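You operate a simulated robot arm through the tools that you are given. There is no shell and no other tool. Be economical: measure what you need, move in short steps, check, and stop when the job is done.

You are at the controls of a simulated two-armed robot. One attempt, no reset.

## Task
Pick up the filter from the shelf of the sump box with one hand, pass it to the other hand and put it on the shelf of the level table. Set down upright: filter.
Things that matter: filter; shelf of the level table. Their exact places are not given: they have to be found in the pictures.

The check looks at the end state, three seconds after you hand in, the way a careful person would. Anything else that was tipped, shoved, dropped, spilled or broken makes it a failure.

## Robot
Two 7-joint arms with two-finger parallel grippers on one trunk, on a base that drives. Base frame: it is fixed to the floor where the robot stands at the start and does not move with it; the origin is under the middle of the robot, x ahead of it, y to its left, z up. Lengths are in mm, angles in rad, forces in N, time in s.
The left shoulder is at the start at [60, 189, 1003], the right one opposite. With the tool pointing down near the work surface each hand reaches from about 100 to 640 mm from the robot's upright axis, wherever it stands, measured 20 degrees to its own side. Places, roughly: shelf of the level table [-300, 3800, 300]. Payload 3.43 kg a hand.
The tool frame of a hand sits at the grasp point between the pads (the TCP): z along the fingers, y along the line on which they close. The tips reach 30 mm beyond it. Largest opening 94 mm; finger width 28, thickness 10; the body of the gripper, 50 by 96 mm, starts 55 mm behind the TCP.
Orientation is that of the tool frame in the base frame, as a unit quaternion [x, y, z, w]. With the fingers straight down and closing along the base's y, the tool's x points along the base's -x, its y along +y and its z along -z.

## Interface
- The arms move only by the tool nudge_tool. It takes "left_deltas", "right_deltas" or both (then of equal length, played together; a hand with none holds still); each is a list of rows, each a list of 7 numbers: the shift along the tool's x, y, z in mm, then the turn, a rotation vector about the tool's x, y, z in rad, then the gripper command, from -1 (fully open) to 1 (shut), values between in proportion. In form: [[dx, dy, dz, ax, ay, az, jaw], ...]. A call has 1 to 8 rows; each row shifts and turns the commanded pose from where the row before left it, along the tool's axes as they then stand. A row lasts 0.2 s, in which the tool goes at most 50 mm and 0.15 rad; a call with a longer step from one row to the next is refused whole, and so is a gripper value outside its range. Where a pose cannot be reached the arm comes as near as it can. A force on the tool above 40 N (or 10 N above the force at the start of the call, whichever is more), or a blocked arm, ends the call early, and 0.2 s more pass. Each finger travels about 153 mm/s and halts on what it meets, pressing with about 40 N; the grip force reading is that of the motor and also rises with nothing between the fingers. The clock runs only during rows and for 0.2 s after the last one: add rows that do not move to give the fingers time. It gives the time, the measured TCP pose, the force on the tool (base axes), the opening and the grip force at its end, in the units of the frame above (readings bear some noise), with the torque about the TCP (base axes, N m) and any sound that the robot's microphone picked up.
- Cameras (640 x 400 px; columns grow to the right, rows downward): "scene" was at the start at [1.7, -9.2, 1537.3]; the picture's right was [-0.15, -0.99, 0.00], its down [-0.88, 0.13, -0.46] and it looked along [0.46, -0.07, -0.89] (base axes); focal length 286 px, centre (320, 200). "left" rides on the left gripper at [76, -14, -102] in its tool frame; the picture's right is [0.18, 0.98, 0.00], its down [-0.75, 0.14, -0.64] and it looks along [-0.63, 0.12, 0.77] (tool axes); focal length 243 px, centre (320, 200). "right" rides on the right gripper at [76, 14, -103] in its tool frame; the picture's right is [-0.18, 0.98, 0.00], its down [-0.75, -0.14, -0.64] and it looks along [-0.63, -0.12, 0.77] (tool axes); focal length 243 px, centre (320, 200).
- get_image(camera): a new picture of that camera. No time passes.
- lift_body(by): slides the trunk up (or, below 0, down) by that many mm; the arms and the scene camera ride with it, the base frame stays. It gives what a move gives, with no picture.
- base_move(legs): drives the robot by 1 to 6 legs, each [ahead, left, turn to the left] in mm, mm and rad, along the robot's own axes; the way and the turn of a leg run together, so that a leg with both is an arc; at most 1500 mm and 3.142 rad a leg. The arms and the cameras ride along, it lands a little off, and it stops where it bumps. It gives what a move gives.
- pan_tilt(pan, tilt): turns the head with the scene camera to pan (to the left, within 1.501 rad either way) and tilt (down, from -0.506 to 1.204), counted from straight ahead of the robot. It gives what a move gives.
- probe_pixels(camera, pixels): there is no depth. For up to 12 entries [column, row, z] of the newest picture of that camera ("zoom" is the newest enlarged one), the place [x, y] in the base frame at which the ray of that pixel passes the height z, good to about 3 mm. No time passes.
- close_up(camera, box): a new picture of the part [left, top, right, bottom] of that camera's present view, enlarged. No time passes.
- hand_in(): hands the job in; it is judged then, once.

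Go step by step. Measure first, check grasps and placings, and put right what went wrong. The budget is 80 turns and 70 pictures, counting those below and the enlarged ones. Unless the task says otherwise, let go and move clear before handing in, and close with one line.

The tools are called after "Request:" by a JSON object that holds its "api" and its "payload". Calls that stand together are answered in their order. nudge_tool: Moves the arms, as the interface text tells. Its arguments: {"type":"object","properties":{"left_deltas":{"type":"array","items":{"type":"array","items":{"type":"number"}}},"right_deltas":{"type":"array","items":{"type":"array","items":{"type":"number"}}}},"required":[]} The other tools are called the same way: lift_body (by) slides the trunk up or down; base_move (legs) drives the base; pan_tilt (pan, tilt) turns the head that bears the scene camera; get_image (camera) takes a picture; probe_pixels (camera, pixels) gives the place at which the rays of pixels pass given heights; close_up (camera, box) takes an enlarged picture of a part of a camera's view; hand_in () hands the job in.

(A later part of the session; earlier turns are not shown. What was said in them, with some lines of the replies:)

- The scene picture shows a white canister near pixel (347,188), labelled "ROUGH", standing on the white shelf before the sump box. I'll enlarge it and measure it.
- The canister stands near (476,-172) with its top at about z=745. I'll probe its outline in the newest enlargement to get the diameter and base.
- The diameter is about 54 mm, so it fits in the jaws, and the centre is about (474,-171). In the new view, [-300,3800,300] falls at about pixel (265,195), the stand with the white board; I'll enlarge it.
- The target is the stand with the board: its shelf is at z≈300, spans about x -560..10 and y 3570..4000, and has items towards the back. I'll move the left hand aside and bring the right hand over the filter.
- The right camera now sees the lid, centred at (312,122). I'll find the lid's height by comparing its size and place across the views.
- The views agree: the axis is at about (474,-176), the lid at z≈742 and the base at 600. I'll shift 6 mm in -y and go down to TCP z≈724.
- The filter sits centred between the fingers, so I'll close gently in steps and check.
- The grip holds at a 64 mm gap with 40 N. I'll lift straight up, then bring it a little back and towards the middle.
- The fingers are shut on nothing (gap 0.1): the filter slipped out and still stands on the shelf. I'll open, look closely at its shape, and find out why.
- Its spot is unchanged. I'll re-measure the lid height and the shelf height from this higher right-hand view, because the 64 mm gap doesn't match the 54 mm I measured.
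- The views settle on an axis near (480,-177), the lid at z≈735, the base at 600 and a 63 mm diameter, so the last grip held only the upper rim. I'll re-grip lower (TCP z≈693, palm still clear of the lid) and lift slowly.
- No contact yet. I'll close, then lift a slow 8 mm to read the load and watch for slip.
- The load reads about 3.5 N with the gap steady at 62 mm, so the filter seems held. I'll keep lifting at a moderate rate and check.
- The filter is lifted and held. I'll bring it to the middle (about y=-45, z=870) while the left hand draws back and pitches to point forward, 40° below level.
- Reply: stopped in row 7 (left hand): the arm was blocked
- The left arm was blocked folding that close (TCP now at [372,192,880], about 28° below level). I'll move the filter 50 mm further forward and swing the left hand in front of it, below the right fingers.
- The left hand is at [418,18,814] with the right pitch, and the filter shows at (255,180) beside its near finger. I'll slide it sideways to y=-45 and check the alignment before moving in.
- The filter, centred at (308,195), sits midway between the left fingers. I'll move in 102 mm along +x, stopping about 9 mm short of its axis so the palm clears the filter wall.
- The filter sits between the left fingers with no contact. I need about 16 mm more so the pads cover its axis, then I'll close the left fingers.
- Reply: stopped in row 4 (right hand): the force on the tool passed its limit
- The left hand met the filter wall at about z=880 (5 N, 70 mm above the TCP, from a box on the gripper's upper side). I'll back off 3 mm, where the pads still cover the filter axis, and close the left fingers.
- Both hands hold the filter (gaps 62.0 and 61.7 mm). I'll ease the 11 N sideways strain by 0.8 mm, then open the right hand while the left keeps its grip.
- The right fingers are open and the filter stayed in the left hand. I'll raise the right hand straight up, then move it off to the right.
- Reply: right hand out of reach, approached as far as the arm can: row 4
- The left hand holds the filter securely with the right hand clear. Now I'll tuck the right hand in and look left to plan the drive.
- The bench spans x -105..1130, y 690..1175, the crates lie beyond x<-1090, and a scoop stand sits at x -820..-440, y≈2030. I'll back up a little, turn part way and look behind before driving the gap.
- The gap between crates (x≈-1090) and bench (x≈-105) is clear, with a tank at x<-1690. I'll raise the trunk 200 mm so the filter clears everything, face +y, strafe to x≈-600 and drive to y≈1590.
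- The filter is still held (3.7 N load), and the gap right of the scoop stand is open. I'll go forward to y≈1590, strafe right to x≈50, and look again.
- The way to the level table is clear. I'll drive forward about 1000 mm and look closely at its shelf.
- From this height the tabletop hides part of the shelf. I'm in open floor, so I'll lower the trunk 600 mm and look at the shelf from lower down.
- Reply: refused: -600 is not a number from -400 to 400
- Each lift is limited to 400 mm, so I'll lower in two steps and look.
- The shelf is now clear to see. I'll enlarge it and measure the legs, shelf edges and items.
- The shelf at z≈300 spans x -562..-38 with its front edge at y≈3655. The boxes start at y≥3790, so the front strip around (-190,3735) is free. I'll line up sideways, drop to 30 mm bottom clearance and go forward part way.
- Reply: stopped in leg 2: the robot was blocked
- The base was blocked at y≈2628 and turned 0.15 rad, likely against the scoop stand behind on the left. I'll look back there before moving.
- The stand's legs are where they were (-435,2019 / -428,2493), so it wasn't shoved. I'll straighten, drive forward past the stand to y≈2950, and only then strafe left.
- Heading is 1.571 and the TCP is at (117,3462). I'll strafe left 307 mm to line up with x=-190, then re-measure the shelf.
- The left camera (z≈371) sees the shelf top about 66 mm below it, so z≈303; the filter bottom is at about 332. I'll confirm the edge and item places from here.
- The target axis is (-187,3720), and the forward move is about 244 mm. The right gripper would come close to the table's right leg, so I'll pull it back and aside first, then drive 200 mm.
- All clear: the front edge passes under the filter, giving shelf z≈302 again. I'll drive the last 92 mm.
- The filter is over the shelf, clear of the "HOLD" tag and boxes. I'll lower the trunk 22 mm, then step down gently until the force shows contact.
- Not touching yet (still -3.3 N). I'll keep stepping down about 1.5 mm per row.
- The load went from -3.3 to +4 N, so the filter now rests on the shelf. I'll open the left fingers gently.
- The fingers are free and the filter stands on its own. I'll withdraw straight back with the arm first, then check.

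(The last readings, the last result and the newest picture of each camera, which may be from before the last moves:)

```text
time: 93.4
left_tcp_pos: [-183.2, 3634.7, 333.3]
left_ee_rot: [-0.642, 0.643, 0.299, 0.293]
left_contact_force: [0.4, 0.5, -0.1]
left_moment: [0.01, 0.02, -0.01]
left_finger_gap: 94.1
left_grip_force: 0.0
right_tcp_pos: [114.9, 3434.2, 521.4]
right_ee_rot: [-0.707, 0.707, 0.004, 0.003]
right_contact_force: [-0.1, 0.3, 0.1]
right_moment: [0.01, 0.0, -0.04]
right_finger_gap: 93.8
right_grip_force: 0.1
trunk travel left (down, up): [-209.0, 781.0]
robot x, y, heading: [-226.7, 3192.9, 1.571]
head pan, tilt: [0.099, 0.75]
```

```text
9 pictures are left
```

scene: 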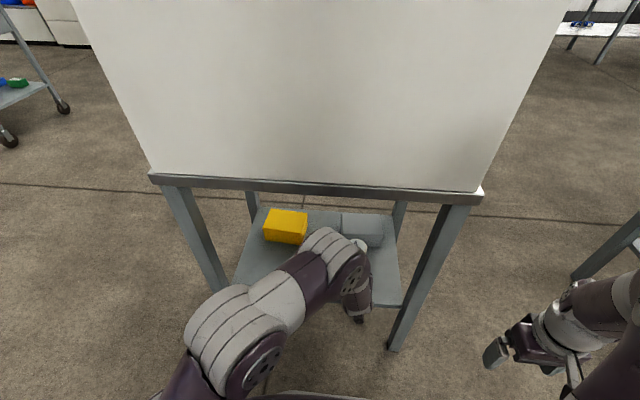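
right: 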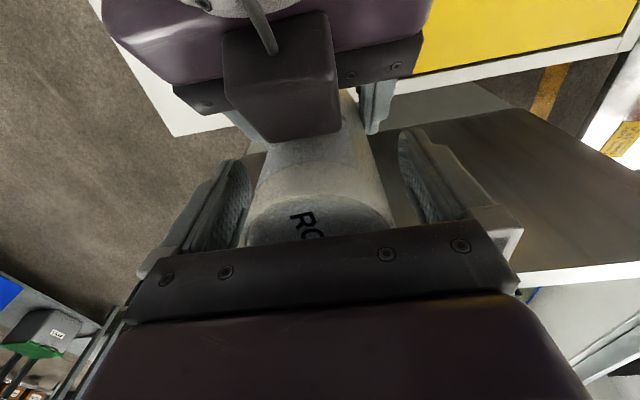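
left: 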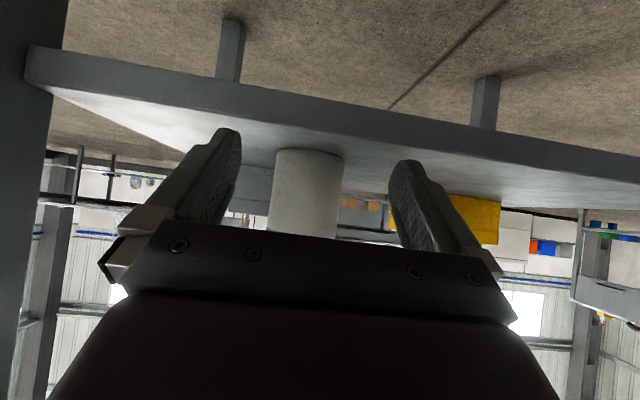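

The filter stays upright on the shelf as the hand withdraws. I'll back the base off 150 mm, still short of the scoop stand, and take a final look.

Request:
{"api": "base_move", "payload": {"legs": [[-160, 0, 0]]}}

Request:
{"api": "get_image", "payload": {"camera": "left"}}

Request:
{"api": "get_image", "payload": {"camera": "scene"}}

```text
time: 94.8
left_tcp_pos: [-185.7, 3482.5, 333.6]
left_ee_rot: [-0.642, 0.643, 0.299, 0.293]
left_contact_force: [0.2, 0.2, 0.1]
left_moment: [-0.01, 0.01, 0.0]
left_finger_gap: 93.9
left_grip_force: 0.2
right_tcp_pos: [113.3, 3281.2, 520.5]
right_ee_rot: [0.709, -0.706, -0.005, -0.003]
right_contact_force: [0.6, -0.5, -0.5]
right_moment: [-0.04, 0.02, 0.04]
right_finger_gap: 94.2
right_grip_force: 0.1
trunk travel left (down, up): [-209.0, 781.0]
robot x, y, heading: [-229.3, 3037.8, 1.576]
head pan, tilt: [0.099, 0.75]
```

```text
8 pictures are left
```

left: 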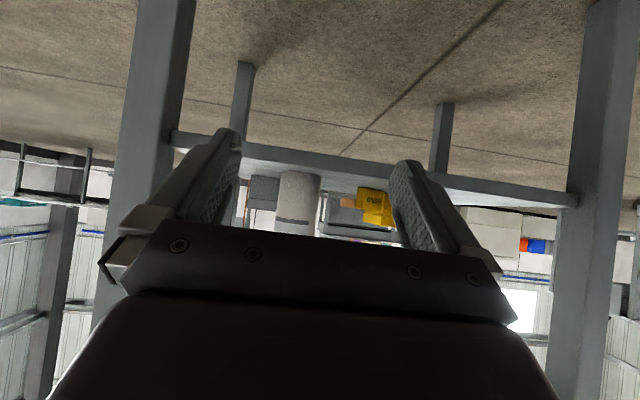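

```text
7 pictures are left
```

scene: 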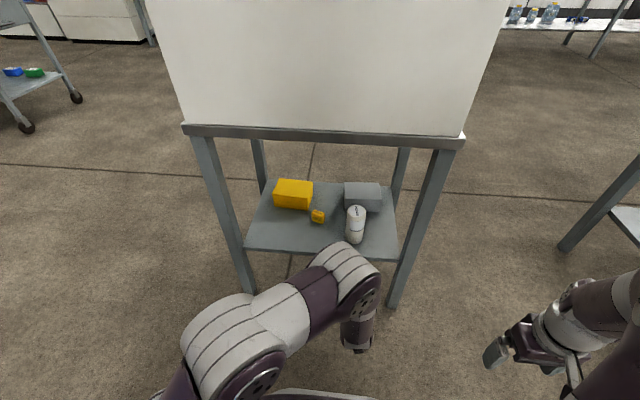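

The filter stands upright on the shelf at pixel (355,225) with its lid up. The other items look untouched and both hands are clear, so I'm handing in.

Request:
{"api": "hand_in", "payload": {}}

```text
The job is handed in.
```

The filter is upright on the shelf of the level table. The right hand picked it up, on the second grip after it slipped from the first without falling, and passed it to the left, which set it down. The base bumped into something, probably the scoop stand, on the way there; its legs measured in the same place afterwards.
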